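You operate a simulated robot arm through the tools that you are given. There is no shell and no other tool.

The job below is to be done with a simulated robot arm. You get a single attempt, and the scene is never put back.

## Task
Dress the sundae in the white cup: toffee sauce, then nuts.
Fine: sauce till its edge is in the blue band inside, one full orange measure of nuts, bottle and measure back; cup and wafer end in the black tray. Set down upright: what you pick out.
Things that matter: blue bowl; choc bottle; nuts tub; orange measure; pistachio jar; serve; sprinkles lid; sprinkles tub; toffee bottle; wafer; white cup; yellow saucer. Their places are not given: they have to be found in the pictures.

Only the result counts: the job must be done as asked and must still hold three seconds after the hand-in. Knocking over, shifting, dropping, spilling or breaking anything else fails it.

## Robot
A 7-joint arm with a two-finger parallel gripper, fixed in place. Base frame: the origin is on the floor under the middle of its stand, x ahead of it, y to its left, z up. Units: mm, degrees, N and s.
It reaches about 1058 mm from its shoulder. Its first joint turns from -166.0 to 166.0 degrees. Payload 4.4 kg.
The tool frame sits at the grasp point between the pads (the TCP): z along the fingers, y along the line on which they close. The tips reach 23 mm beyond it. The gripper opens to 94 mm. The fingers are 38 mm wide and 10 mm thick; the gripper's body (54 by 96 mm) begins 39 mm behind the TCP.
Orientation is that of the tool frame in the base frame, as [roll, pitch, yaw] about the fixed x, y, z axes, in that order (R = Rz(yaw) Ry(pitch) Rx(roll)). With the fingers straight down and closing along the base's y, the tool's x points along the base's -x, its y along +y and its z along -z.

## Interface
- The arm moves only by the tool play_rows. Its arguments are lists of equal length, an entry for each row: "angular": the turn, a rotation vector about the tool's x, y, z in degrees, a list of three; "dp": the shift along the tool's x, y, z in mm, a list of three; "claw": the opening, from 0 (shut) to 1 (fully open). In form: {"angular": [[wx, wy, wz], ...], "dp": [[dx, dy, dz], ...], "claw": [claw, ...]}. A call has 1 to 20 rows; each row shifts and turns the commanded pose from where the row before left it, along the tool's axes as they then stand. Each row takes 0.2 s and may step no farther than 50 mm and 8.6 degrees from the row before; otherwise, or with a gripper value out of range, the whole call is refused. A pose out of reach is approached as far as the arm can. The call stops where the force on the tool passes 40 N (or 10 N more than at its start, if that is more) or the arm is blocked; 0.2 s more then pass. The fingers move at their own pace (about 108 mm/s each) and stop on an object; they squeeze with about 25 N. The grip force told is the motor's: it shows also when the fingers shut on nothing. Time passes only in rows, and 0.2 s behind the last, so rows that do not move let the fingers close. It gives the time, the measured TCP pose, the force on the tool (base axes), the opening and the grip force at its end, in the units of the frame above (readings bear some noise), with the torque about the TCP (base axes, N m) and any sound that the robot's microphone picked up.
- Cameras (640 x 400 px; columns grow to the right, rows downward): "scene" is fixed at [222, -650.2, 1633.4]; the picture's right is [0.91, -0.41, 0.00], its down [-0.25, -0.55, -0.80] and it looks along [0.33, 0.72, -0.61] (base axes); focal length 374 px, centre (320, 200). "wrist" rides on the gripper at [86, 16, -74] in the tool frame; the picture's right is [-0.18, 0.98, 0.00], its down [-0.58, -0.11, -0.81] and it looks along [-0.79, -0.15, 0.59] (tool axes); focal length 243 px, centre (320, 200).
- capture(camera): a new picture of that camera. No time passes.
- probe_pixels(camera, pixels): for up to 12 pixels [column, row] of the newest picture of that camera ("zoom" is the newest enlarged one), the place [x, y, z] in the base frame of the surface seen there, good to about 3 mm. No time passes.
- zoom(camera, box): a new picture of the part [left, top, right, bottom] of that camera's present view, enlarged. No time passes.
- finish_job(): hands the job in; it is judged then, once.

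Leave the gripper open and the arm clear of the work at the hand-in unless told otherwise.

The tools are called after "Call:" by a JSON object that holds its "name" and its "arguments". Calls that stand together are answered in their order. play_rows: Moves the arm, as the interface text tells. Its arguments: {"type":"object","properties":{"angular":{"type":"array","items":{"type":"array","items":{"type":"number"}}},"dp":{"type":"array","items":{"type":"array","items":{"type":"number"}}},"claw":{"type":"array","items":{"type":"number"}}},"required":["angular","dp","claw"]} The other tools are called the same way: capture (camera) takes a picture; probe_pixels (camera, pixels) gives the place of the surface under pixels of a picture; zoom (camera, box) takes an enlarged picture of a part of a camera's view; finish_job () hands the job in.

At the start:

```text
t: 0.0
eef_pos: [383.9, 218.5, 1276.3]
ee_rot: [179.9, 0.0, -179.9]
contact_force: [-0.2, 0.6, -1.0]
ft_torque: [0.04, 0.01, 0.02]
width: 94.1
grip_force: 0.0
```

scene: 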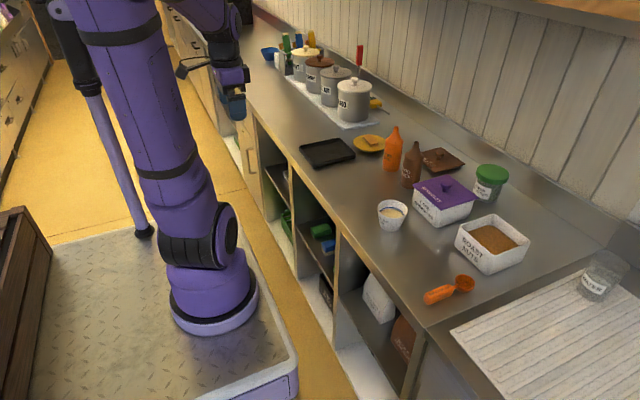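
wrist: 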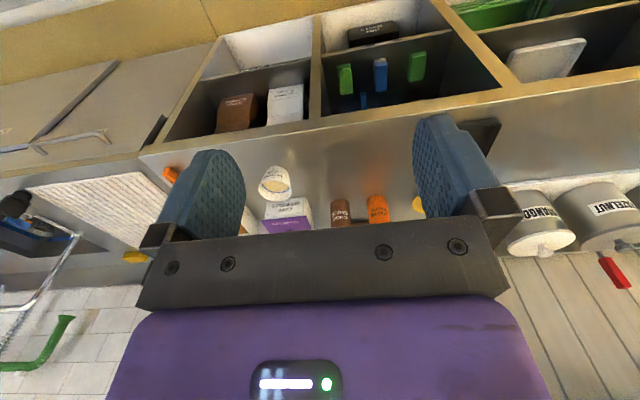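

I see the counter with the orange (toffee?) bottle at about (393,148), the brown bottle at (412,165), the white cup at (392,214), the purple-lidded tub at (443,200), the nuts tub at (492,243), the orange measure at (450,290), and the black tray at (327,152). I'll enlarge the views to make sure which is which.

Call:
{"name": "zoom", "arguments": {"camera": "scene", "box": [360, 110, 520, 210]}}

Call:
{"name": "zoom", "arguments": {"camera": "scene", "box": [360, 190, 560, 315]}}

Call:
{"name": "zoom", "arguments": {"camera": "scene", "box": [250, 90, 410, 190]}}

```text
4.00 times, centred on (440, 160) of scene
```

zoom: 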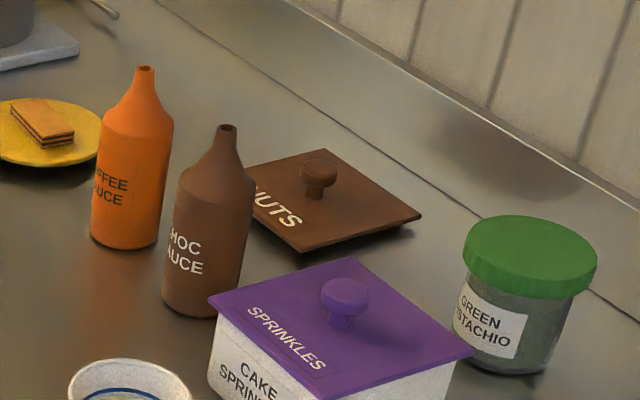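

```text
3.20 times, centred on (460, 252) of scene
```

zoom: 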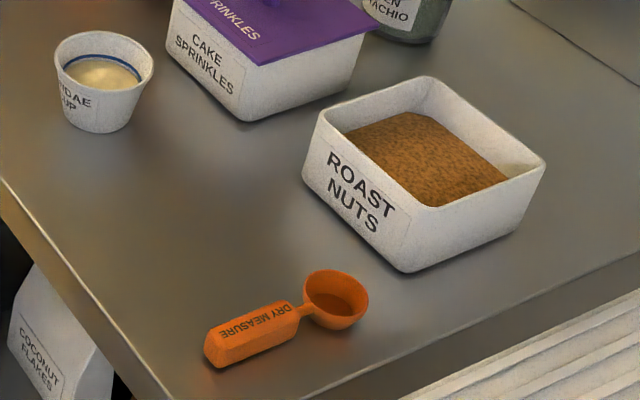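

```text
4.00 times, centred on (330, 140) of scene
```

zoom: 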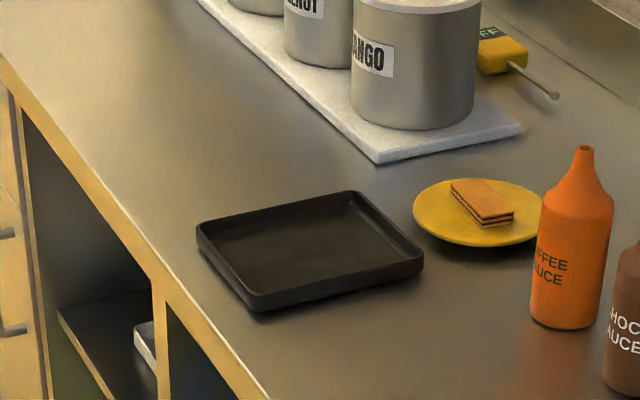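

The orange bottle is the toffee sauce, the brown one the choc. The nuts tub is open. I'll probe the key points on the scene picture.

Call:
{"name": "capture", "arguments": {"camera": "scene"}}

Call:
{"name": "probe_pixels", "arguments": {"camera": "scene", "pixels": [[396, 127], [394, 150], [391, 168], [414, 144], [411, 170], [392, 213], [379, 207], [406, 207], [392, 201], [392, 229], [327, 152], [369, 140]]}}

Call:
{"name": "probe_pixels", "arguments": {"camera": "scene", "pixels": [[300, 147], [338, 138], [355, 152], [313, 167], [369, 143], [354, 143], [384, 143], [369, 135], [369, 152], [363, 140], [376, 142], [269, 53]]}}

Call:
{"name": "probe_pixels", "arguments": {"camera": "scene", "pixels": [[464, 283], [457, 283], [473, 285], [464, 276], [464, 291], [452, 288], [440, 294], [426, 299], [427, 295], [447, 289], [425, 304], [440, 300]]}}

Call:
{"name": "probe_pixels", "arguments": {"camera": "scene", "pixels": [[493, 240], [459, 228], [494, 216], [530, 241], [489, 272], [475, 231], [495, 254], [513, 243], [486, 226], [455, 247], [487, 252], [444, 190]]}}

```text
taken
```

scene: 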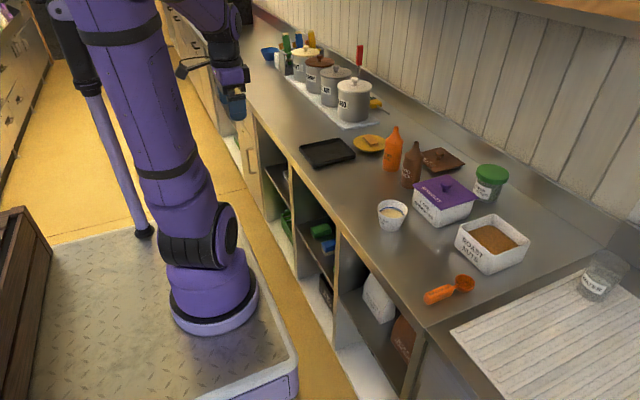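

```text
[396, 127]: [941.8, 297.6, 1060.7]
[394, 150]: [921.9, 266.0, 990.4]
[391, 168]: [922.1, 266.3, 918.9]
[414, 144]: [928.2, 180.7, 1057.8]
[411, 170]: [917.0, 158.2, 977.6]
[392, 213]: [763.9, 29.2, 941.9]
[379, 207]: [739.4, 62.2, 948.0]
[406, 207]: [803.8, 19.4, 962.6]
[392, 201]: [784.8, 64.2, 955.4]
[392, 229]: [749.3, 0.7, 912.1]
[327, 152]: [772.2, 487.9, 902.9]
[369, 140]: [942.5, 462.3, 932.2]
```

```text
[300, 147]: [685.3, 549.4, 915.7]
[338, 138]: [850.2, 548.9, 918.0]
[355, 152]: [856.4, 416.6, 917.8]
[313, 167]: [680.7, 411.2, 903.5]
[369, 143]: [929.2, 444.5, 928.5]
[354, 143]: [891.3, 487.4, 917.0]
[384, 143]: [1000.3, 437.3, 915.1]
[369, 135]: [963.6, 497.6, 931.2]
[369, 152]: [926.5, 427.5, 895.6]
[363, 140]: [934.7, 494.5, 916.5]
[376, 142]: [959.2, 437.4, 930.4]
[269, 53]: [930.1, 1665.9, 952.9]
```

```text
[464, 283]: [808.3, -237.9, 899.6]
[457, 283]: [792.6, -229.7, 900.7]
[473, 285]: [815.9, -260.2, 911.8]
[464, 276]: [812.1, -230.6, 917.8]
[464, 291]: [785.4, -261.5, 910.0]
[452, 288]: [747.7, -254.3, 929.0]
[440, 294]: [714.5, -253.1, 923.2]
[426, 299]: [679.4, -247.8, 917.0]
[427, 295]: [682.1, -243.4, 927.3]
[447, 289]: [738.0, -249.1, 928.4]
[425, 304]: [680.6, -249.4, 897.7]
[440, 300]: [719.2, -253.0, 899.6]
```

```text
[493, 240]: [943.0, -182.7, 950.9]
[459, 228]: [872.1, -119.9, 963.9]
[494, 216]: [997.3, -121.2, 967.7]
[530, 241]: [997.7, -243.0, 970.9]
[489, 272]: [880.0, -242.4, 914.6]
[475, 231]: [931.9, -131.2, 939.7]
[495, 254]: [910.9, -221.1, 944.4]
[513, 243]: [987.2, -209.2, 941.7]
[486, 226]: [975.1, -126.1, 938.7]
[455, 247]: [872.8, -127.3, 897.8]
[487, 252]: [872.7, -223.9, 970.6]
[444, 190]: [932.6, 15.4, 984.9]
```

Counter top looks to be near z = 895. Now I'll look at the same things from the wrist camera, which sees them from the front (picture is upside down: right is +y, down is up).

Call:
{"name": "zoom", "arguments": {"camera": "wrist", "box": [240, 150, 430, 240]}}

Call:
{"name": "probe_pixels", "arguments": {"camera": "scene", "pixels": [[350, 190], [420, 240], [365, 180], [430, 265], [213, 305], [150, 330], [195, 250], [402, 312], [370, 160], [455, 260], [400, 245], [340, 172]]}}

```text
3.37 times, centred on (335, 195) of wrist
```

zoom: 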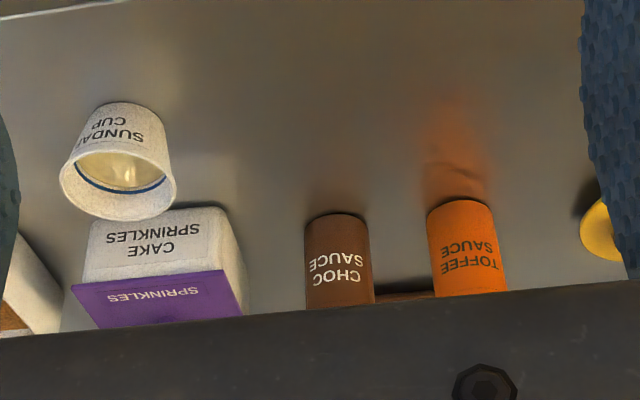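

```text
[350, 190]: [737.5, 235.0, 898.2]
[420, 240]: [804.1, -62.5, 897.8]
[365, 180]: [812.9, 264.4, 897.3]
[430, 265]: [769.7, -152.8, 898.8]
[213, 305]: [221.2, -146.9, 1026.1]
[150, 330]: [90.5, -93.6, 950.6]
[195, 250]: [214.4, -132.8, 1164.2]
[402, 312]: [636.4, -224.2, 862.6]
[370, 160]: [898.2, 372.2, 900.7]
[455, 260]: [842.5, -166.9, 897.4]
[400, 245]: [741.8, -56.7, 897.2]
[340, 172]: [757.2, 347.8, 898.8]
```

Counter top is z ≈ 898. I'll probe the bottles and cup in the enlarged wrist picture: toffee bottle sides at (430,240), (465,240), (500,240); cup rim points.

Call:
{"name": "probe_pixels", "arguments": {"camera": "zoom", "pixels": [[434, 235], [465, 235], [494, 235], [466, 275], [465, 205], [308, 240], [340, 240], [368, 240], [63, 175], [175, 180], [120, 218], [120, 155]]}}

Call:
{"name": "probe_pixels", "arguments": {"camera": "zoom", "pixels": [[125, 175], [100, 170], [150, 175], [120, 187], [130, 105], [100, 110], [166, 130], [87, 140], [470, 280], [500, 285], [440, 285], [235, 210]]}}

```text
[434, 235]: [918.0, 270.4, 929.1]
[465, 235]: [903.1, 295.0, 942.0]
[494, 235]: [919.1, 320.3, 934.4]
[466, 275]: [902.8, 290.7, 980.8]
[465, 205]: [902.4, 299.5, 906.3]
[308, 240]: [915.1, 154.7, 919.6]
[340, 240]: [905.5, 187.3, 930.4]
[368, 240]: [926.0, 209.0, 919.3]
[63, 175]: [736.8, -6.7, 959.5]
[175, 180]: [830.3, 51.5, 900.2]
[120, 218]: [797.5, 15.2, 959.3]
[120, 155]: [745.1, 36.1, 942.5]
```

```text
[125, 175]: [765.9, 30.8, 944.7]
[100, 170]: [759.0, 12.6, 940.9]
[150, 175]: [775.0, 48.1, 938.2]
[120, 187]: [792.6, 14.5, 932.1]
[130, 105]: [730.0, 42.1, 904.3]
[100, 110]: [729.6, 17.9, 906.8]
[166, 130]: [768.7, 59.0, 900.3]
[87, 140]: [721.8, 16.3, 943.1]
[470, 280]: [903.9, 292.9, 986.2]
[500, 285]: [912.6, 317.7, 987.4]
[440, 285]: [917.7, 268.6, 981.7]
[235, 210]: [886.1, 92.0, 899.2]
```

Toffee bottle: axis about (931, 294), radius about 28, top near z 1068. Choc bottle about (934, 182). The cup's rim is near z 960, centred about (768, 30). First I move in free air towards (560, 150, 1180) and pitch the fingers up to 30° below horizontal, to test the reach and get another view.

Call:
{"name": "play_rows", "arguments": {"angular": [[0, 0, 0], [0, 0, 0], [0, 0, 0], [0, 0, 0], [0, 0, 0], [0, -7.5, 0], [0, -7.5, 0], [0, -7.5, 0], [0, -7.5, 0], [0, -7.5, 0], [0, -7.5, 0], [0, -7.5, 0], [0, -7.5, 0]], "dp": [[-35.2, -13.7, 19.2], [-35.2, -13.7, 19.2], [-35.2, -13.7, 19.2], [-35.2, -13.7, 19.2], [-35.2, -13.7, 19.2], [0, 0, 0], [0, 0, 0], [0, 0, 0], [0, 0, 0], [0, 0, 0], [0, 0, 0], [0, 0, 0], [0, 0, 0]], "claw": [1, 1, 1, 1, 1, 1, 1, 1, 1, 1, 1, 1, 1]}}

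Call:
{"name": "capture", "arguments": {"camera": "scene"}}

Call:
{"name": "capture", "arguments": {"camera": "wrist"}}

```text
t: 2.8
eef_pos: [576.6, 171.9, 1193.7]
ee_rot: [-180.0, 60.1, 179.9]
contact_force: [-0.5, -0.1, 0.0]
ft_torque: [-0.02, 0.04, 0.03]
width: 94.0
grip_force: 0.1
out of reach, approached as far as the arm can: row 12, 13
```

```text
taken
```

scene: 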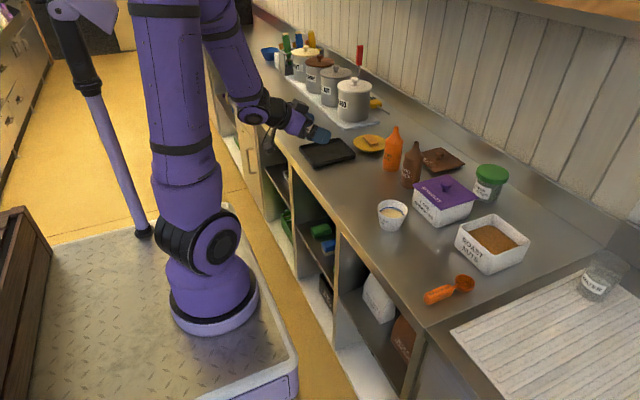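

```text
taken
```

wrist: 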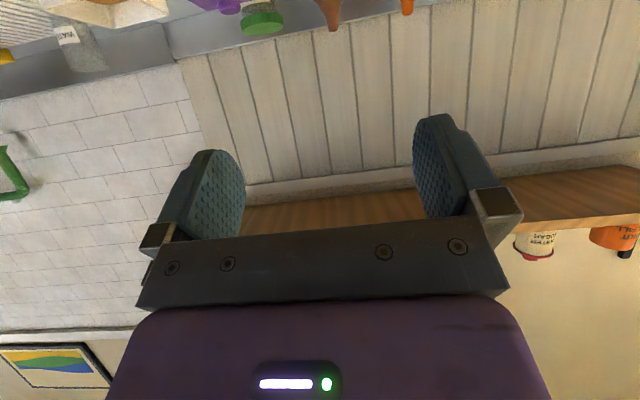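

With the wrist bent this close in, rows 12–13 were out of reach by about 27 mm, so a flat tool works only farther out. I'll move forward to about (820, 260, 1150), still above everything, then yaw 17.5° to point radially toward the toffee bottle, and see whether the pose is reached.

Call:
{"name": "play_rows", "arguments": {"angular": [[0, 0, 0], [0, 0, 0], [0, 0, 0], [0, 0, 0], [0, 0, 0], [0, 0, 0], [0, 0, 0], [-5.05, 0, -2.92], [-5.05, 0, -2.92], [-5.05, 0, -2.92], [0, 0, 0]], "dp": [[-14.86, 15.71, 34.31], [-14.86, 15.71, 34.31], [-14.86, 15.71, 34.31], [-14.86, 15.71, 34.31], [-14.86, 15.71, 34.31], [-14.86, 15.71, 34.31], [-14.86, 15.71, 34.31], [0, 0, 0], [0, 0, 0], [0, 0, 0], [0, 0, 0]], "claw": [1, 1, 1, 1, 1, 1, 1, 1, 1, 1, 1]}}

Call:
{"name": "capture", "arguments": {"camera": "scene"}}

Call:
{"name": "capture", "arguments": {"camera": "wrist"}}

```text
t: 5.2
eef_pos: [836.9, 281.0, 1162.4]
ee_rot: [-179.9, 59.9, -162.4]
contact_force: [-0.6, 0.1, -0.3]
ft_torque: [0.0, 0.02, 0.0]
width: 94.1
grip_force: 0.0
```

```text
taken
```

scene: 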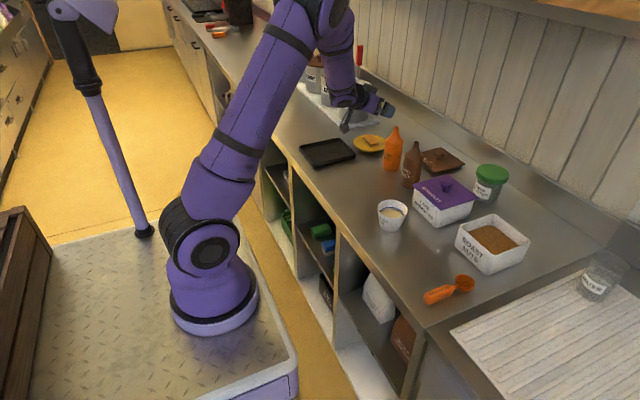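

```text
taken
```

wrist: 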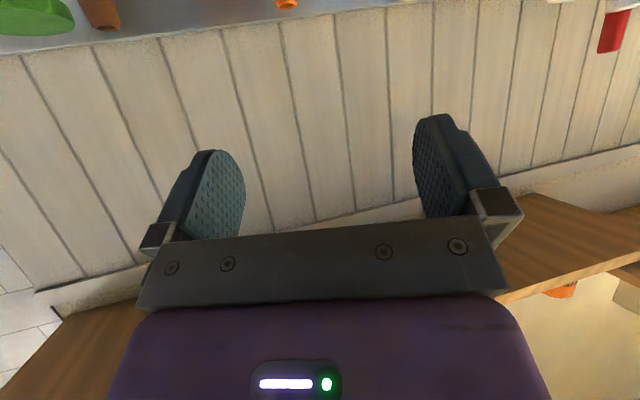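

Reached. Next a dry run of the pouring motion in free air: go to about (740, 120, 1100) beside/above the cup and roll 120° about the horizontal pointing axis.

Call:
{"name": "play_rows", "arguments": {"angular": [[0, 0, 0], [0, 0, 0], [0, 0, 0], [0, 0, 0], [0, 0, 0], [-4, 0, 6.93], [-4, 0, 6.93], [-4, 0, 6.93], [-4, 0, 6.93], [-4, 0, 6.93], [-4, 0, 6.93], [-4, 0, 6.93], [-4, 0, 6.93], [-4, 0, 6.93], [-4, 0, 6.93], [-4, 0, 6.93], [-4, 0, 6.93], [-4, 0, 6.93], [-4, 0, 6.93], [-4, 0, 6.93]], "dp": [[24.84, -24.88, -18.22], [24.84, -24.88, -18.22], [24.84, -24.88, -18.22], [24.84, -24.88, -18.22], [24.84, -24.88, -18.22], [0, 0, 0], [0, 0, 0], [0, 0, 0], [0, 0, 0], [0, 0, 0], [0, 0, 0], [0, 0, 0], [0, 0, 0], [0, 0, 0], [0, 0, 0], [0, 0, 0], [0, 0, 0], [0, 0, 0], [0, 0, 0], [0, 0, 0]], "claw": [1, 1, 1, 1, 1, 1, 1, 1, 1, 1, 1, 1, 1, 1, 1, 1, 1, 1, 1, 1]}}

Call:
{"name": "capture", "arguments": {"camera": "scene"}}

Call:
{"name": "capture", "arguments": {"camera": "wrist"}}

```text
t: 9.4
eef_pos: [771.3, 66.2, 1183.5]
ee_rot: [75.1, -25.8, 141.5]
contact_force: [-0.1, -0.4, 0.4]
ft_torque: [0.0, 0.03, 0.0]
width: 93.8
grip_force: 0.1
out of reach, approached as far as the arm can: row 17, 18, 19, 20
```

```text
taken
```

scene: 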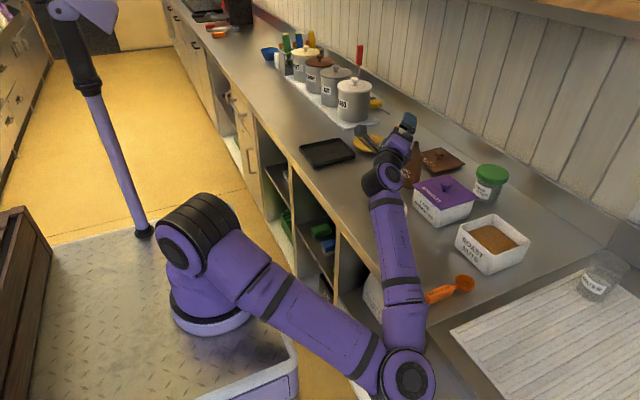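

```text
taken
```

wrist: 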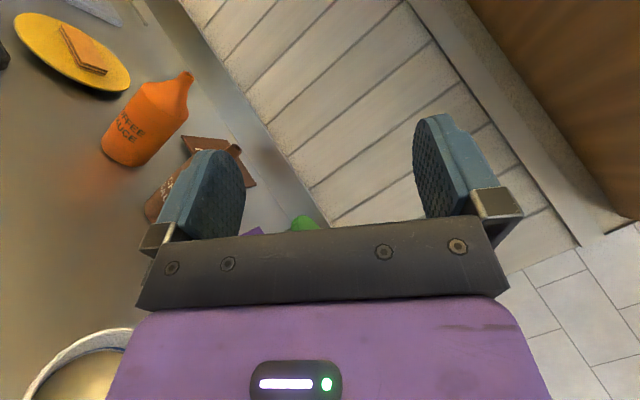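

The 120° roll ran into a joint limit after about 90° (rows 17–20 drifted), and the elbow swung out toward −y. Nothing was touched. I'll unwind that roll, and then try the other pouring way: pitching the fingers from flat to past straight-down.

Call:
{"name": "play_rows", "arguments": {"angular": [[3.95, 0, -6.84], [3.95, 0, -6.84], [3.95, 0, -6.84], [3.95, 0, -6.84], [3.95, 0, -6.84], [3.95, 0, -6.84], [3.95, 0, -6.84], [3.95, 0, -6.84], [3.95, 0, -6.84], [3.95, 0, -6.84], [3.95, 0, -6.84], [3.95, 0, -6.84], [3.95, 0, -6.84], [3.95, 0, -6.84], [3.95, 0, -6.84], [0, 0, 0]], "dp": [[0, 0, 0], [0, 0, 0], [0, 0, 0], [0, 0, 0], [0, 0, 0], [0, 0, 0], [0, 0, 0], [0, 0, 0], [0, 0, 0], [0, 0, 0], [0, 0, 0], [0, 0, 0], [0, 0, 0], [0, 0, 0], [0, 0, 0], [0, 0, 0]], "claw": [1, 1, 1, 1, 1, 1, 1, 1, 1, 1, 1, 1, 1, 1, 1, 1]}}

Call:
{"name": "capture", "arguments": {"camera": "scene"}}

```text
t: 12.8
eef_pos: [769.8, 65.6, 1181.9]
ee_rot: [177.1, 59.9, -165.0]
contact_force: [-0.3, 0.3, -0.1]
ft_torque: [0.0, 0.01, -0.01]
width: 93.9
grip_force: 0.0
```

```text
taken
```

scene: 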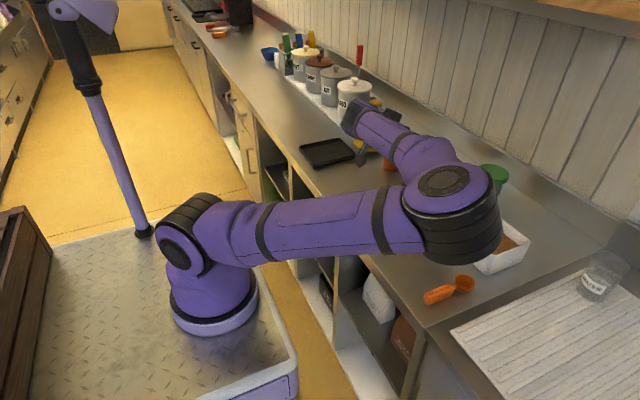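

The orientation is back but the elbow is now out to the −y side, over the tub (nothing touched). I'll pitch the fingers back down to vertical while moving back/up toward the start pose, to see whether the elbow comes back up.

Call:
{"name": "play_rows", "arguments": {"angular": [[0, 7.5, 0], [0, 7.5, 0], [0, 7.5, 0], [0, 7.5, 0], [0, 7.5, 0], [0, 7.5, 0], [0, 7.5, 0], [0, 7.5, 0], [0, 0, 0], [0, 0, 0], [0, 0, 0], [0, 0, 0], [0, 0, 0]], "dp": [[0, 0, 0], [0, 0, 0], [0, 0, 0], [0, 0, 0], [0, 0, 0], [0, 0, 0], [0, 0, 0], [0, 0, 0], [40, 10, -18], [40, 10, -18], [40, 10, -18], [40, 10, -18], [40, 10, -18]], "claw": [1, 1, 1, 1, 1, 1, 1, 1, 1, 1, 1, 1, 1]}}

Call:
{"name": "capture", "arguments": {"camera": "scene"}}

```text
t: 15.6
eef_pos: [566.6, 50.8, 1274.4]
ee_rot: [178.4, 0.0, -162.5]
contact_force: [1.3, 1.1, -1.3]
ft_torque: [0.0, 0.02, 0.0]
width: 94.3
grip_force: 0.0
```

```text
taken
```

scene: 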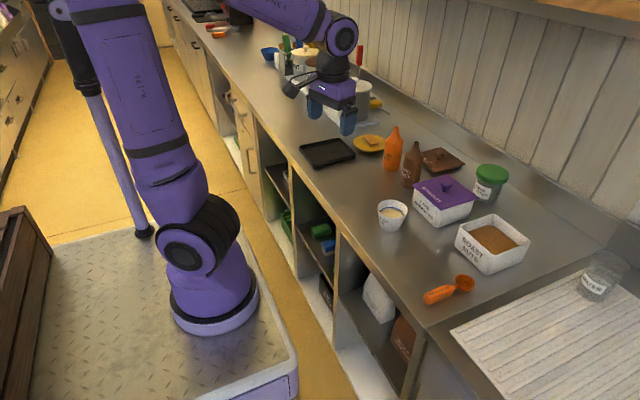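

The elbow came back up. I'll enlarge the gripper to see how big the wrist camera is, since it must clear the counter in a side grasp.

Call:
{"name": "zoom", "arguments": {"camera": "scene", "box": [270, 20, 398, 100]}}

Call:
{"name": "capture", "arguments": {"camera": "wrist"}}

```text
5.00 times, centred on (334, 60) of scene
```

zoom: 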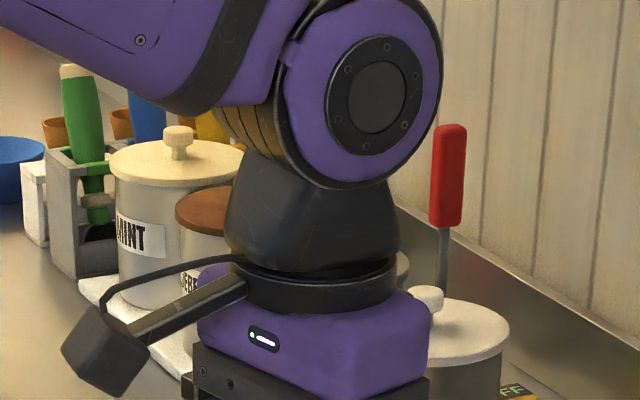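

```text
taken
```

wrist: 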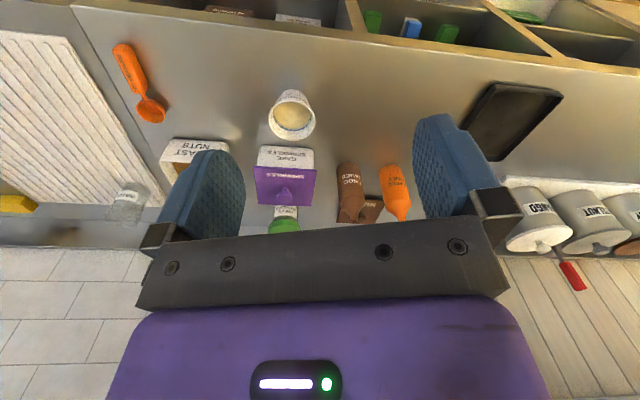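

The camera box is about 40–50 mm across, so I want it above the hand when gripping the bottle from the side (tool x up). That needs a half turn about the finger axis. I'll try −180° here in free air (20 rows of −8.5° plus 2 more rows).

Call:
{"name": "play_rows", "arguments": {"angular": [[0, 0, -8.5], [0, 0, -8.5], [0, 0, -8.5], [0, 0, -8.5], [0, 0, -8.5], [0, 0, -8.5], [0, 0, -8.5], [0, 0, -8.5], [0, 0, -8.5], [0, 0, -8.5], [0, 0, -8.5], [0, 0, -8.5], [0, 0, -8.5], [0, 0, -8.5], [0, 0, -8.5], [0, 0, -8.5], [0, 0, -8.5], [0, 0, -8.5], [0, 0, -8.5], [0, 0, -8.5]], "dp": [[0, 0, 0], [0, 0, 0], [0, 0, 0], [0, 0, 0], [0, 0, 0], [0, 0, 0], [0, 0, 0], [0, 0, 0], [0, 0, 0], [0, 0, 0], [0, 0, 0], [0, 0, 0], [0, 0, 0], [0, 0, 0], [0, 0, 0], [0, 0, 0], [0, 0, 0], [0, 0, 0], [0, 0, 0], [0, 0, 0]], "claw": [1, 1, 1, 1, 1, 1, 1, 1, 1, 1, 1, 1, 1, 1, 1, 1, 1, 1, 1, 1]}}

Call:
{"name": "capture", "arguments": {"camera": "scene"}}

Call:
{"name": "capture", "arguments": {"camera": "wrist"}}

```text
t: 19.8
eef_pos: [566.0, 50.2, 1272.2]
ee_rot: [-178.4, 0.3, 7.6]
contact_force: [0.4, -0.6, -0.1]
ft_torque: [-0.02, 0.02, 0.0]
width: 93.9
grip_force: 0.1
```

```text
taken
```

scene: 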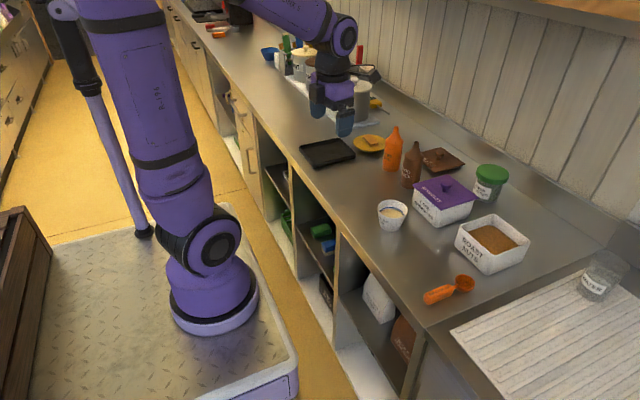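

```text
taken
```

wrist: 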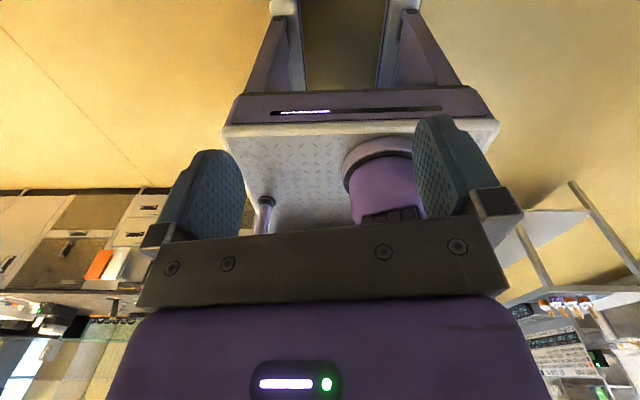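

The half turn works with no limit hit. Now I level out the 1.6° tilt, yaw to 17.5°, move to about (769, 243, 1130) in front of the toffee bottle and pitch the fingers up to 15° below flat (camera above).

Call:
{"name": "play_rows", "arguments": {"angular": [[-1.6, 0, 0], [0, 0, -5], [0, 0, -5], [0, 0, 0], [0, 0, 0], [0, 0, 0], [0, 0, 0], [0, 0, 0], [0, 0, 0], [0, 0, 0], [0, 0, 0], [0, 8.33, 0], [0, 8.33, 0], [0, 8.33, 0], [0, 8.33, 0], [0, 8.33, 0], [0, 8.33, 0], [0, 8.33, 0], [0, 8.33, 0], [0, 8.33, 0]], "dp": [[0, 0, 0], [0, 0, 0], [0, 0, 0], [31.48, -15.38, 17.75], [31.48, -15.38, 17.75], [31.48, -15.38, 17.75], [31.48, -15.38, 17.75], [31.48, -15.38, 17.75], [31.48, -15.38, 17.75], [31.48, -15.38, 17.75], [31.48, -15.38, 17.75], [0, 0, 0], [0, 0, 0], [0, 0, 0], [0, 0, 0], [0, 0, 0], [0, 0, 0], [0, 0, 0], [0, 0, 0], [0, 0, 0]], "claw": [1, 1, 1, 1, 1, 1, 1, 1, 1, 1, 1, 1, 1, 1, 1, 1, 1, 1, 1, 1]}}

Call:
{"name": "capture", "arguments": {"camera": "scene"}}

Call:
{"name": "capture", "arguments": {"camera": "wrist"}}

```text
t: 24.0
eef_pos: [768.0, 244.8, 1129.3]
ee_rot: [-179.9, -74.9, 17.6]
contact_force: [-0.3, -0.4, 0.2]
ft_torque: [0.02, -0.01, -0.01]
width: 94.1
grip_force: 0.2
out of reach, approached as far as the arm can: row 5
```

```text
taken
```

scene: 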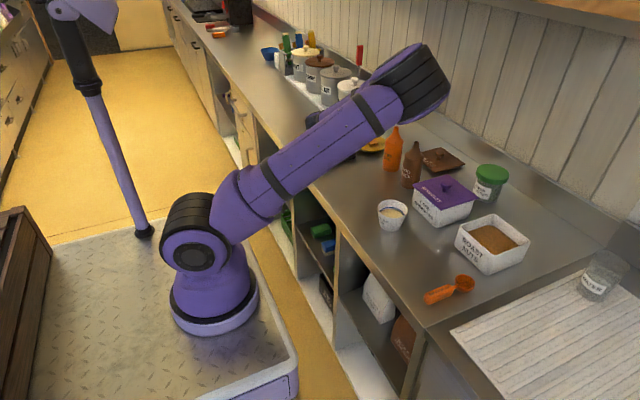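

```text
taken
```

wrist: 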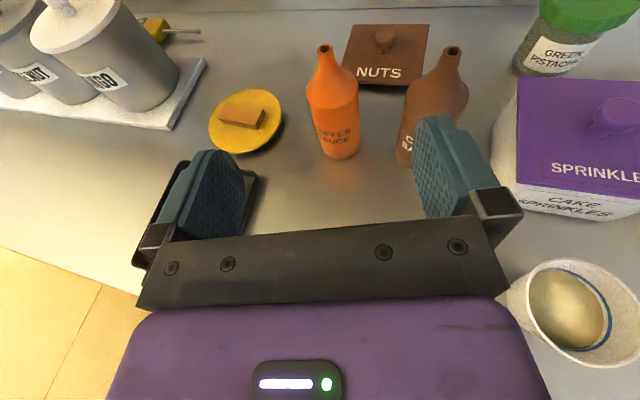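

The pose is right and the view upright now: toffee bottle at (333,110), choc (432,95). But the arm took an odd elbow shape; I'll probe where the elbow is.

Call:
{"name": "probe_pixels", "arguments": {"camera": "scene", "pixels": [[430, 80], [380, 95], [300, 160], [250, 200], [205, 245], [345, 150], [320, 122], [440, 95]]}}

Call:
{"name": "probe_pixels", "arguments": {"camera": "wrist", "pixels": [[327, 48], [310, 100], [335, 100], [357, 100], [340, 155], [335, 135], [336, 85], [450, 52], [432, 100], [405, 160], [240, 110], [262, 118]]}}

Call:
{"name": "zoom", "arguments": {"camera": "wrist", "box": [280, 20, 480, 180]}}

```text
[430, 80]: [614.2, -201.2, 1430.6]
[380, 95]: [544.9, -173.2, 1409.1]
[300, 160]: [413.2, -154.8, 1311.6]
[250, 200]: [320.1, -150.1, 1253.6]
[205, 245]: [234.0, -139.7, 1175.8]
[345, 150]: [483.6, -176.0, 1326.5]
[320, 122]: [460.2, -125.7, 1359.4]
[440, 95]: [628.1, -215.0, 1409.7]
```

```text
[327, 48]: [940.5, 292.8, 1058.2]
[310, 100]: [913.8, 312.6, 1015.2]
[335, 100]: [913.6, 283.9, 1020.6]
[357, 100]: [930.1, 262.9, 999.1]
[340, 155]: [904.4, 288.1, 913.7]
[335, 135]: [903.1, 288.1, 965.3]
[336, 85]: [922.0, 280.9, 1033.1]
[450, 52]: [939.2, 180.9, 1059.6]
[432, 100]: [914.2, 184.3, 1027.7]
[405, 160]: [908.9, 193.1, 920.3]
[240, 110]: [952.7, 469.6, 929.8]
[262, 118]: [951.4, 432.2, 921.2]
```

```text
2.50 times, centred on (380, 100) of wrist
```

zoom: 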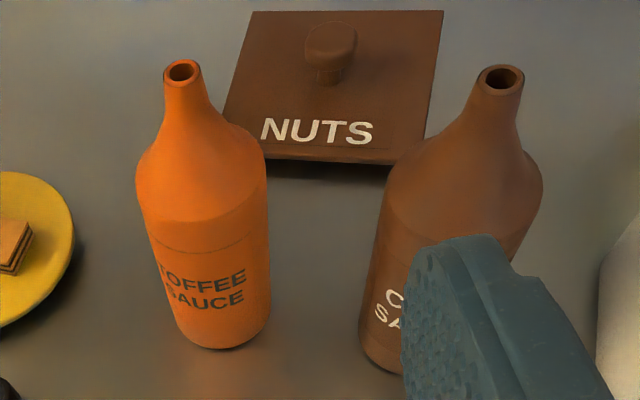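

Elbow sits high at (614, −200, 1430), clear of everything. Toffee bottle axis about (932, 292). I'll descend to z 968 at the present spot (open counter there), then go 100 mm forward along the approach line and look again.

Call:
{"name": "play_rows", "arguments": {"angular": [[0, 0, 0], [0, 0, 0], [0, 0, 0], [0, 0, 0], [0, 0, 0], [0, 0, 0], [0, 0, 0], [0, 0, 0], [0, 0, 0]], "dp": [[-31.1, 0.9, 8.34], [-31.1, 0.9, 8.34], [-31.1, 0.9, 8.34], [-31.1, 0.9, 8.34], [-31.1, 0.9, 8.34], [8.63, 0, 32.2], [8.63, 0, 32.2], [8.63, 0, 32.2], [0, 0, 0]], "claw": [1, 1, 1, 1, 1, 1, 1, 1, 1]}}

Call:
{"name": "capture", "arguments": {"camera": "wrist"}}

Call:
{"name": "capture", "arguments": {"camera": "scene"}}

```text
t: 26.0
eef_pos: [861.6, 266.7, 1042.8]
ee_rot: [179.7, -74.0, 17.6]
contact_force: [0.0, 0.5, 0.1]
ft_torque: [-0.02, 0.01, -0.01]
width: 94.1
grip_force: 0.0
out of reach, approached as far as the arm can: row 3, 4, 5, 6, 8
```

```text
taken
```

wrist: 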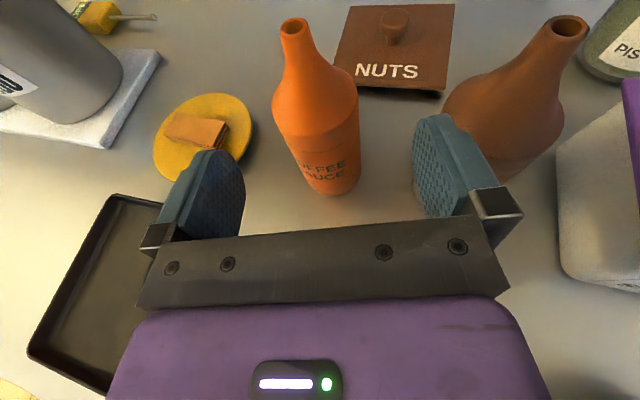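

```text
taken
```

scene: 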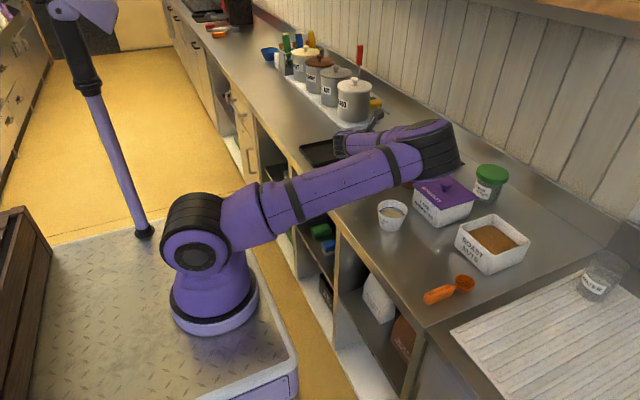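

The flat pose stalls at z 1043 – a joint limit again. I want to know where the arm's base really is, so I'll probe points on the base column and platform.

Call:
{"name": "probe_pixels", "arguments": {"camera": "scene", "pixels": [[180, 300], [255, 290], [213, 325], [230, 322], [100, 280], [280, 340], [195, 250], [170, 225], [235, 275], [195, 200], [445, 150], [430, 130]]}}

```text
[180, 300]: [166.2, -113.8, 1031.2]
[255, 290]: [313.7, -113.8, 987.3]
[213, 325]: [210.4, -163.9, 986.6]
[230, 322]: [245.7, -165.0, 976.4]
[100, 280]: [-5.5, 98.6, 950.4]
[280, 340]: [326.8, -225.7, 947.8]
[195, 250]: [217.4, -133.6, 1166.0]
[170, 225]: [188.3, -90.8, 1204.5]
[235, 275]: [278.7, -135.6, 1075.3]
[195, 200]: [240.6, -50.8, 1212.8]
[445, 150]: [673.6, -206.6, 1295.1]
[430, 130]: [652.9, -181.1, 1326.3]
```

The arm's base is actually near (235, −80), shoulder near z 1170, so these things are close in and a flat radial reach runs into the wrist limit. A sideways approach (fingers pointing toward +x/−y, yaw about −30°) should be much more comfortable. First I back off, lift, pitch back to fingers-down and unwind the half turn.

Call:
{"name": "play_rows", "arguments": {"angular": [[0, 0, 0], [0, 0, 0], [0, 0, 0], [0, 0, 0], [0, 0, 0], [0, 0, 0], [0, -8.22, 0], [0, -8.22, 0], [0, -8.22, 0], [0, -8.22, 0], [0, -8.22, 0], [0, -8.22, 0], [0, -8.22, 0], [0, -8.22, 0], [0, -8.22, 0]], "dp": [[17.4, 0, -34.3], [17.4, 0, -34.3], [17.4, 0, -34.3], [17.4, 0, -34.3], [17.4, 0, -34.3], [17.4, 0, -34.3], [0, 0, 0], [0, 0, 0], [0, 0, 0], [0, 0, 0], [0, 0, 0], [0, 0, 0], [0, 0, 0], [0, 0, 0], [0, 0, 0]], "claw": [1, 1, 1, 1, 1, 1, 1, 1, 1, 1, 1, 1, 1, 1, 1]}}

Call:
{"name": "play_rows", "arguments": {"angular": [[0, 0, 8.5], [0, 0, 8.5], [0, 0, 8.5], [0, 0, 8.5], [0, 0, 8.5], [0, 0, 8.5], [0, 0, 8.5], [0, 0, 8.5], [0, 0, 8.5], [0, 0, 8.5], [0, 0, 8.5], [0, 0, 8.5], [0, 0, 8.5], [0, 0, 8.5], [0, 0, 8.5], [0, 0, 8.5], [0, 0, 8.5], [0, 0, 8.5], [0, 0, 8.5], [0, 0, 8.5]], "dp": [[0, 0, 0], [0, 0, 0], [0, 0, 0], [0, 0, 0], [0, 0, 0], [0, 0, 0], [0, 0, 0], [0, 0, 0], [0, 0, 0], [0, 0, 0], [0, 0, 0], [0, 0, 0], [0, 0, 0], [0, 0, 0], [0, 0, 0], [0, 0, 0], [0, 0, 0], [0, 0, 0], [0, 0, 0], [0, 0, 0]], "claw": [1, 1, 1, 1, 1, 1, 1, 1, 1, 1, 1, 1, 1, 1, 1, 1, 1, 1, 1, 1]}}

Call:
{"name": "capture", "arguments": {"camera": "scene"}}

```text
t: 29.2
eef_pos: [699.3, 215.1, 1200.0]
ee_rot: [-179.9, -0.6, 17.6]
contact_force: [-1.2, -0.4, 0.8]
ft_torque: [-0.01, -0.02, 0.0]
width: 94.1
grip_force: 0.2
```

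```text
t: 33.4
eef_pos: [699.0, 214.6, 1198.1]
ee_rot: [-179.8, 0.7, -152.7]
contact_force: [-0.1, 0.3, 1.0]
ft_torque: [-0.02, -0.01, 0.01]
width: 94.0
grip_force: 0.2
```

```text
taken
```

scene: 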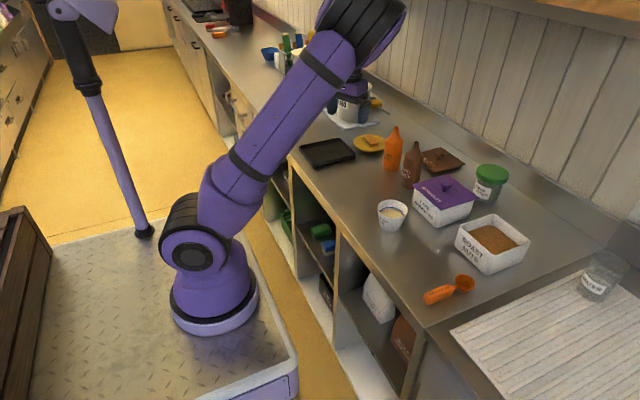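

Unwound: fingers down at (699, 215, 1198). Now move to about (821, 356, 1150) and swing the tool smoothly to yaw −30°, 15° below flat, camera up.

Call:
{"name": "play_rows", "arguments": {"angular": [[0, 0, 0], [0, 0, 0], [0, 0, 0], [0, 0, 0], [4.888, 2.669, -6.37], [4.888, 2.669, -6.37], [4.888, 2.669, -6.37], [4.888, 2.669, -6.37], [4.888, 2.669, -6.37], [4.888, 2.669, -6.37], [4.888, 2.669, -6.37], [4.888, 2.669, -6.37], [4.888, 2.669, -6.37], [4.888, 2.669, -6.37], [4.888, 2.669, -6.37], [4.888, 2.669, -6.37], [4.888, 2.669, -6.37], [4.888, 2.669, -6.37], [4.888, 2.669, -6.37], [4.888, 2.669, -6.37]], "dp": [[-43.3, 17.3, 12], [-43.3, 17.3, 12], [-43.3, 17.3, 12], [-43.3, 17.3, 12], [0, 0, 0], [0, 0, 0], [0, 0, 0], [0, 0, 0], [0, 0, 0], [0, 0, 0], [0, 0, 0], [0, 0, 0], [0, 0, 0], [0, 0, 0], [0, 0, 0], [0, 0, 0], [0, 0, 0], [0, 0, 0], [0, 0, 0], [0, 0, 0]], "claw": [1, 1, 1, 1, 1, 1, 1, 1, 1, 1, 1, 1, 1, 1, 1, 1, 1, 1, 1, 1]}}

Call:
{"name": "capture", "arguments": {"camera": "scene"}}

Call:
{"name": "capture", "arguments": {"camera": "wrist"}}

```text
t: 37.6
eef_pos: [740.5, 141.6, 1209.4]
ee_rot: [-178.6, -75.6, -31.0]
contact_force: [0.4, -0.3, 0.0]
ft_torque: [-0.01, 0.01, -0.05]
width: 94.0
grip_force: 0.1
out of reach, approached as far as the arm can: row 2, 3, 4, 5, 6, 8, 9, 10, 11, 12, 13, 14, 15
```

```text
taken
```

scene: 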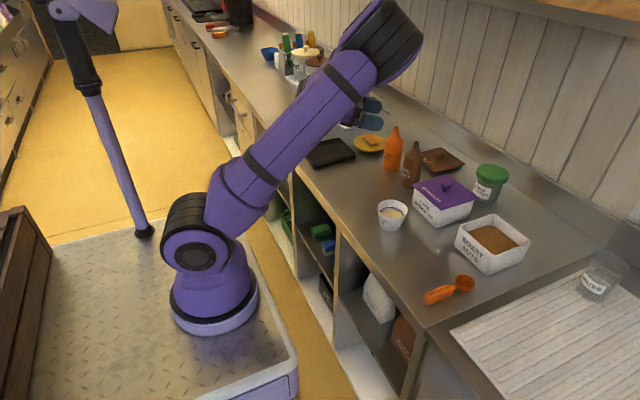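

```text
taken
```

wrist: 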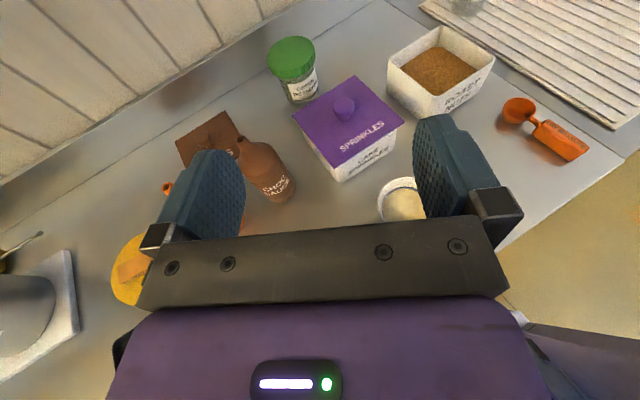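

Even the plain moves in rows 2–6 were refused: the elbow is stuck out on the −y side. I'll undo the swing and go back to a retracted fingers-down pose near (560, 60, 1270), where the elbow came back up before.

Call:
{"name": "play_rows", "arguments": {"angular": [[-4.888, -2.669, 6.37], [-4.888, -2.669, 6.37], [-4.888, -2.669, 6.37], [-4.888, -2.669, 6.37], [-4.888, -2.669, 6.37], [-4.888, -2.669, 6.37], [-4.888, -2.669, 6.37], [-4.888, -2.669, 6.37], [-4.888, -2.669, 6.37], [-4.888, -2.669, 6.37], [-4.888, -2.669, 6.37], [-4.888, -2.669, 6.37], [-4.888, -2.669, 6.37], [-4.888, -2.669, 6.37], [-4.888, -2.669, 6.37], [-4.888, -2.669, 6.37]], "dp": [[0, 0, 0], [0, 0, 0], [0, 0, 0], [0, 0, 0], [0, 0, 0], [0, 0, 0], [0, 0, 0], [0, 0, 0], [0, 0, 0], [0, 0, 0], [0, 0, 0], [0, 0, 0], [0, 0, 0], [0, 0, 0], [0, 0, 0], [0, 0, 0]], "claw": [1, 1, 1, 1, 1, 1, 1, 1, 1, 1, 1, 1, 1, 1, 1, 1]}}

Call:
{"name": "capture", "arguments": {"camera": "scene"}}

```text
t: 41.0
eef_pos: [740.0, 144.1, 1211.0]
ee_rot: [-179.9, 0.6, -152.6]
contact_force: [0.3, 0.1, -0.3]
ft_torque: [0.01, -0.02, 0.01]
width: 94.1
grip_force: 0.1
```

```text
taken
```

scene: 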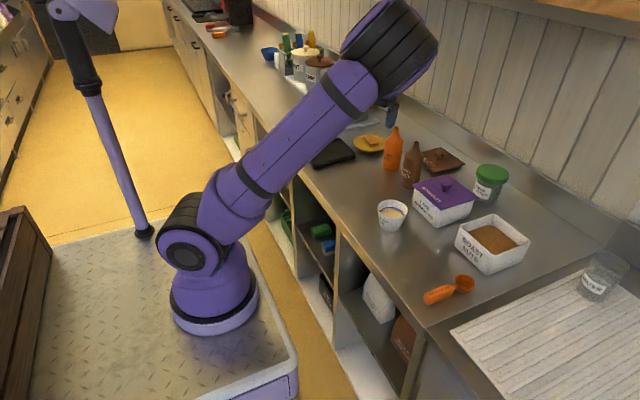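

Orientation is back. Now retract to about (566, 50, 1274) and pause a few rows to see the elbow.

Call:
{"name": "play_rows", "arguments": {"angular": [[0, 0, 0], [0, 0, 0], [0, 0, 0], [0, 0, 0], [0, 0, 0], [0, 0, 0], [0, 0, 0], [0, 0, 0]], "dp": [[33, -0.6, -10.5], [33, -0.6, -10.5], [33, -0.6, -10.5], [33, -0.6, -10.5], [33, -0.6, -10.5], [33, -0.6, -10.5], [0, 0, 0], [0, 0, 0]], "claw": [1, 1, 1, 1, 1, 1, 1, 1]}}

Call:
{"name": "capture", "arguments": {"camera": "scene"}}

```text
t: 42.8
eef_pos: [565.1, 48.0, 1270.6]
ee_rot: [-179.9, 0.6, -152.6]
contact_force: [0.3, 0.7, -0.6]
ft_torque: [-0.03, 0.0, 0.0]
width: 94.0
grip_force: 0.0
```

```text
taken
```

scene: 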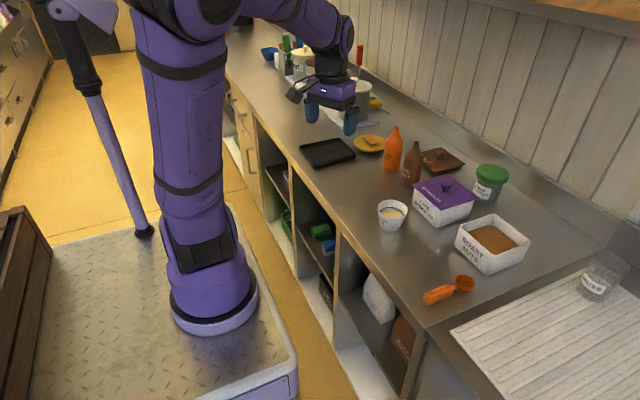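

The elbow is up, but the first joint looks twisted compared with the start. I'll return to the exact start pose to reset the arm's shape.

Call:
{"name": "play_rows", "arguments": {"angular": [[0, 0, 0], [0, 0, 0], [0, 0, 0], [0, 0, 0], [0, 0, 0], [0, 0, 0], [0, 0, 6.85], [0, 0, 6.85], [0, 0, 6.85], [0, 0, 6.85], [0, 0, 0], [0, 0, 0]], "dp": [[13.8, 39.1, -1], [13.8, 39.1, -1], [13.8, 39.1, -1], [13.8, 39.1, -1], [13.8, 39.1, -1], [13.8, 39.1, -1], [0, 0, 0], [0, 0, 0], [0, 0, 0], [0, 0, 0], [0, 0, 0], [0, 0, 0]], "claw": [1, 1, 1, 1, 1, 1, 1, 1, 1, 1, 1, 1]}}

Call:
{"name": "capture", "arguments": {"camera": "scene"}}

```text
t: 45.4
eef_pos: [384.1, 218.4, 1276.0]
ee_rot: [179.8, 0.7, -180.0]
contact_force: [0.4, -0.1, 0.2]
ft_torque: [-0.03, -0.03, 0.0]
width: 94.0
grip_force: 0.0
```

```text
taken
```

scene: 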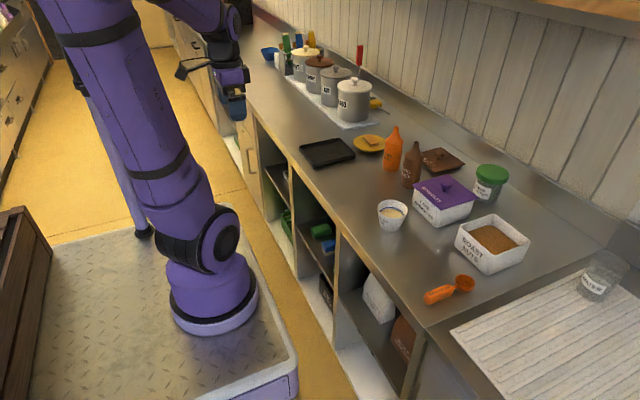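

The arm shape matches the start closely. Now a plain fingers-down move to (780, 380, 1200) over the tray region, then yaw 38° so the hand lines up with the arm; then check the shape.

Call:
{"name": "play_rows", "arguments": {"angular": [[0, 0, 0], [0, 0, 0], [0, 0, 0], [0, 0, 0], [0, 0, 0], [0, 0, 0], [0, 0, 0], [0, 0, 0], [0, 0, 0], [0, 0, 0], [0, 0, -7.6], [0, 0, -7.6], [0, 0, -7.6], [0, 0, -7.6], [0, 0, -7.6]], "dp": [[-39.6, 16.16, 7.6], [-39.6, 16.16, 7.6], [-39.6, 16.16, 7.6], [-39.6, 16.16, 7.6], [-39.6, 16.16, 7.6], [-39.6, 16.16, 7.6], [-39.6, 16.16, 7.6], [-39.6, 16.16, 7.6], [-39.6, 16.16, 7.6], [-39.6, 16.16, 7.6], [0, 0, 0], [0, 0, 0], [0, 0, 0], [0, 0, 0], [0, 0, 0]], "claw": [1, 1, 1, 1, 1, 1, 1, 1, 1, 1, 1, 1, 1, 1, 1]}}

Call:
{"name": "capture", "arguments": {"camera": "scene"}}

```text
t: 48.6
eef_pos: [780.2, 381.2, 1203.6]
ee_rot: [-179.7, 0.7, -141.7]
contact_force: [1.0, 0.4, 0.6]
ft_torque: [-0.01, 0.02, 0.0]
width: 94.0
grip_force: 0.1
```

```text
taken
```

scene: 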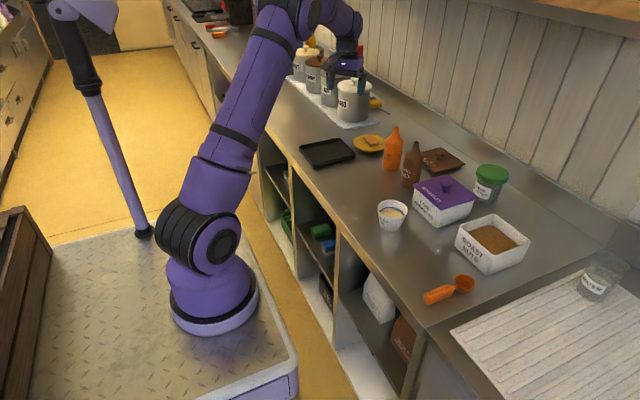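

Good elbow-up shape. Now I swing the tool toward yaw −30°, 15° below flat, first half (7 rows), watching for any refusal.

Call:
{"name": "play_rows", "arguments": {"angular": [[4.769, 3.235, -6.215], [4.769, 3.235, -6.215], [4.769, 3.235, -6.215], [4.769, 3.235, -6.215], [4.769, 3.235, -6.215], [4.769, 3.235, -6.215], [4.769, 3.235, -6.215]], "dp": [[0, 0, 0], [0, 0, 0], [0, 0, 0], [0, 0, 0], [0, 0, 0], [0, 0, 0], [0, 0, 0]], "claw": [1, 1, 1, 1, 1, 1, 1]}}

Call:
{"name": "capture", "arguments": {"camera": "scene"}}

```text
t: 50.2
eef_pos: [780.2, 379.8, 1204.4]
ee_rot: [-155.1, -31.7, -104.1]
contact_force: [1.1, 0.2, 0.5]
ft_torque: [0.01, -0.01, 0.01]
width: 93.9
grip_force: 0.0
```

```text
taken
```

scene: 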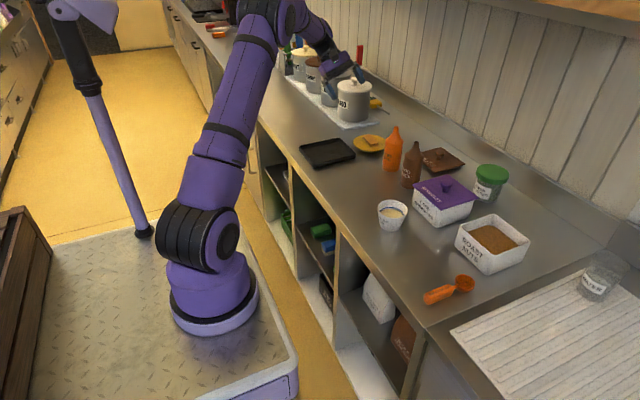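

No refusals and the elbow stays up. Second half of the swing (8 rows).

Call:
{"name": "play_rows", "arguments": {"angular": [[4.769, 3.235, -6.215], [4.769, 3.235, -6.215], [4.769, 3.235, -6.215], [4.769, 3.235, -6.215], [4.769, 3.235, -6.215], [4.769, 3.235, -6.215], [4.769, 3.235, -6.215], [4.769, 3.235, -6.215]], "dp": [[0, 0, 0], [0, 0, 0], [0, 0, 0], [0, 0, 0], [0, 0, 0], [0, 0, 0], [0, 0, 0], [0, 0, 0]], "claw": [1, 1, 1, 1, 1, 1, 1, 1]}}

Call:
{"name": "capture", "arguments": {"camera": "scene"}}

Call:
{"name": "capture", "arguments": {"camera": "wrist"}}

```text
t: 52.0
eef_pos: [779.9, 381.7, 1204.9]
ee_rot: [-178.2, -75.5, -32.0]
contact_force: [0.9, 0.7, -0.2]
ft_torque: [0.0, -0.02, 0.01]
width: 93.9
grip_force: 0.1
```

```text
taken
```

scene: 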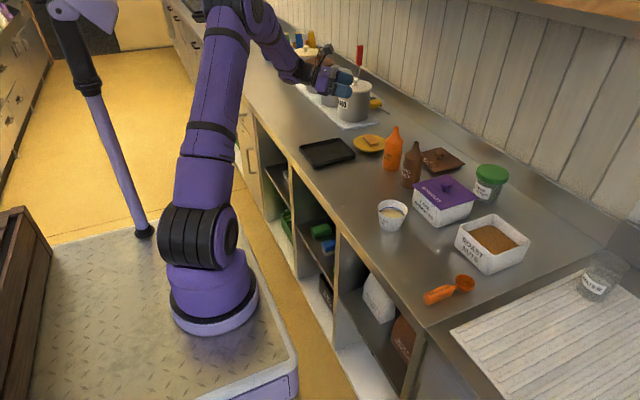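

```text
taken
```

wrist: 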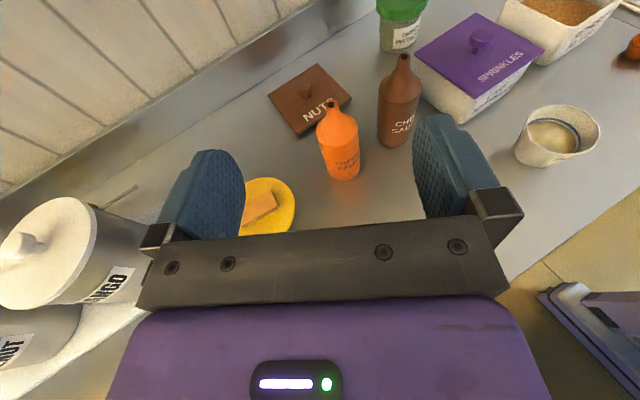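

The pose is reached with a good arm shape (camera above, bottles at (340,140) and (400,100) in view). Before gripping, a dry test of the pour: move to (815, 111, 1120) near the cup and roll +100° about the pointing axis.

Call:
{"name": "play_rows", "arguments": {"angular": [[0, 0, 0], [0, 0, 0], [0, 0, 0], [0, 0, 0], [0, 0, 0], [0, 0, 0], [0, 0, 0], [2.174, 0, 8.114], [2.174, 0, 8.114], [2.174, 0, 8.114], [2.174, 0, 8.114], [2.174, 0, 8.114], [2.174, 0, 8.114], [2.174, 0, 8.114], [2.174, 0, 8.114], [2.174, 0, 8.114], [2.174, 0, 8.114], [2.174, 0, 8.114], [2.174, 0, 8.114]], "dp": [[-5.57, 30.06, 26.94], [-5.57, 30.06, 26.94], [-5.57, 30.06, 26.94], [-5.57, 30.06, 26.94], [-5.57, 30.06, 26.94], [-5.57, 30.06, 26.94], [-5.57, 30.06, 26.94], [0, 0, 0], [0, 0, 0], [0, 0, 0], [0, 0, 0], [0, 0, 0], [0, 0, 0], [0, 0, 0], [0, 0, 0], [0, 0, 0], [0, 0, 0], [0, 0, 0], [0, 0, 0]], "claw": [1, 1, 1, 1, 1, 1, 1, 1, 1, 1, 1, 1, 1, 1, 1, 1, 1, 1, 1]}}

Call:
{"name": "capture", "arguments": {"camera": "scene"}}

Call:
{"name": "capture", "arguments": {"camera": "wrist"}}

```text
t: 56.0
eef_pos: [822.9, 112.8, 1117.3]
ee_rot: [-86.5, 10.9, -104.8]
contact_force: [-0.3, -0.6, 0.0]
ft_torque: [-0.01, -0.01, -0.01]
width: 94.0
grip_force: 0.0
```

```text
taken
```

scene: 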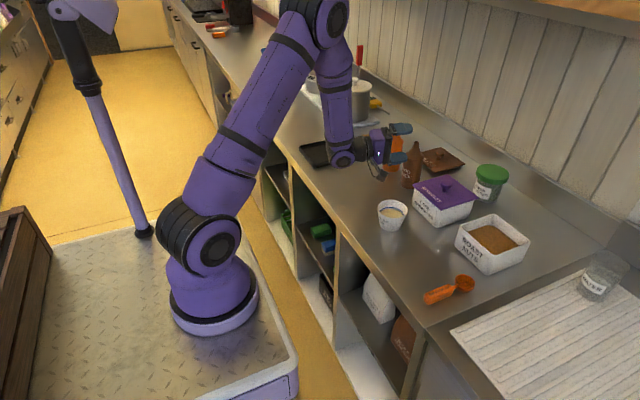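

```text
taken
```

wrist: 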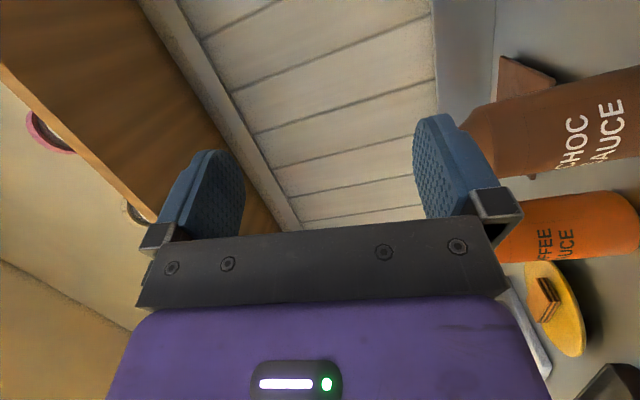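

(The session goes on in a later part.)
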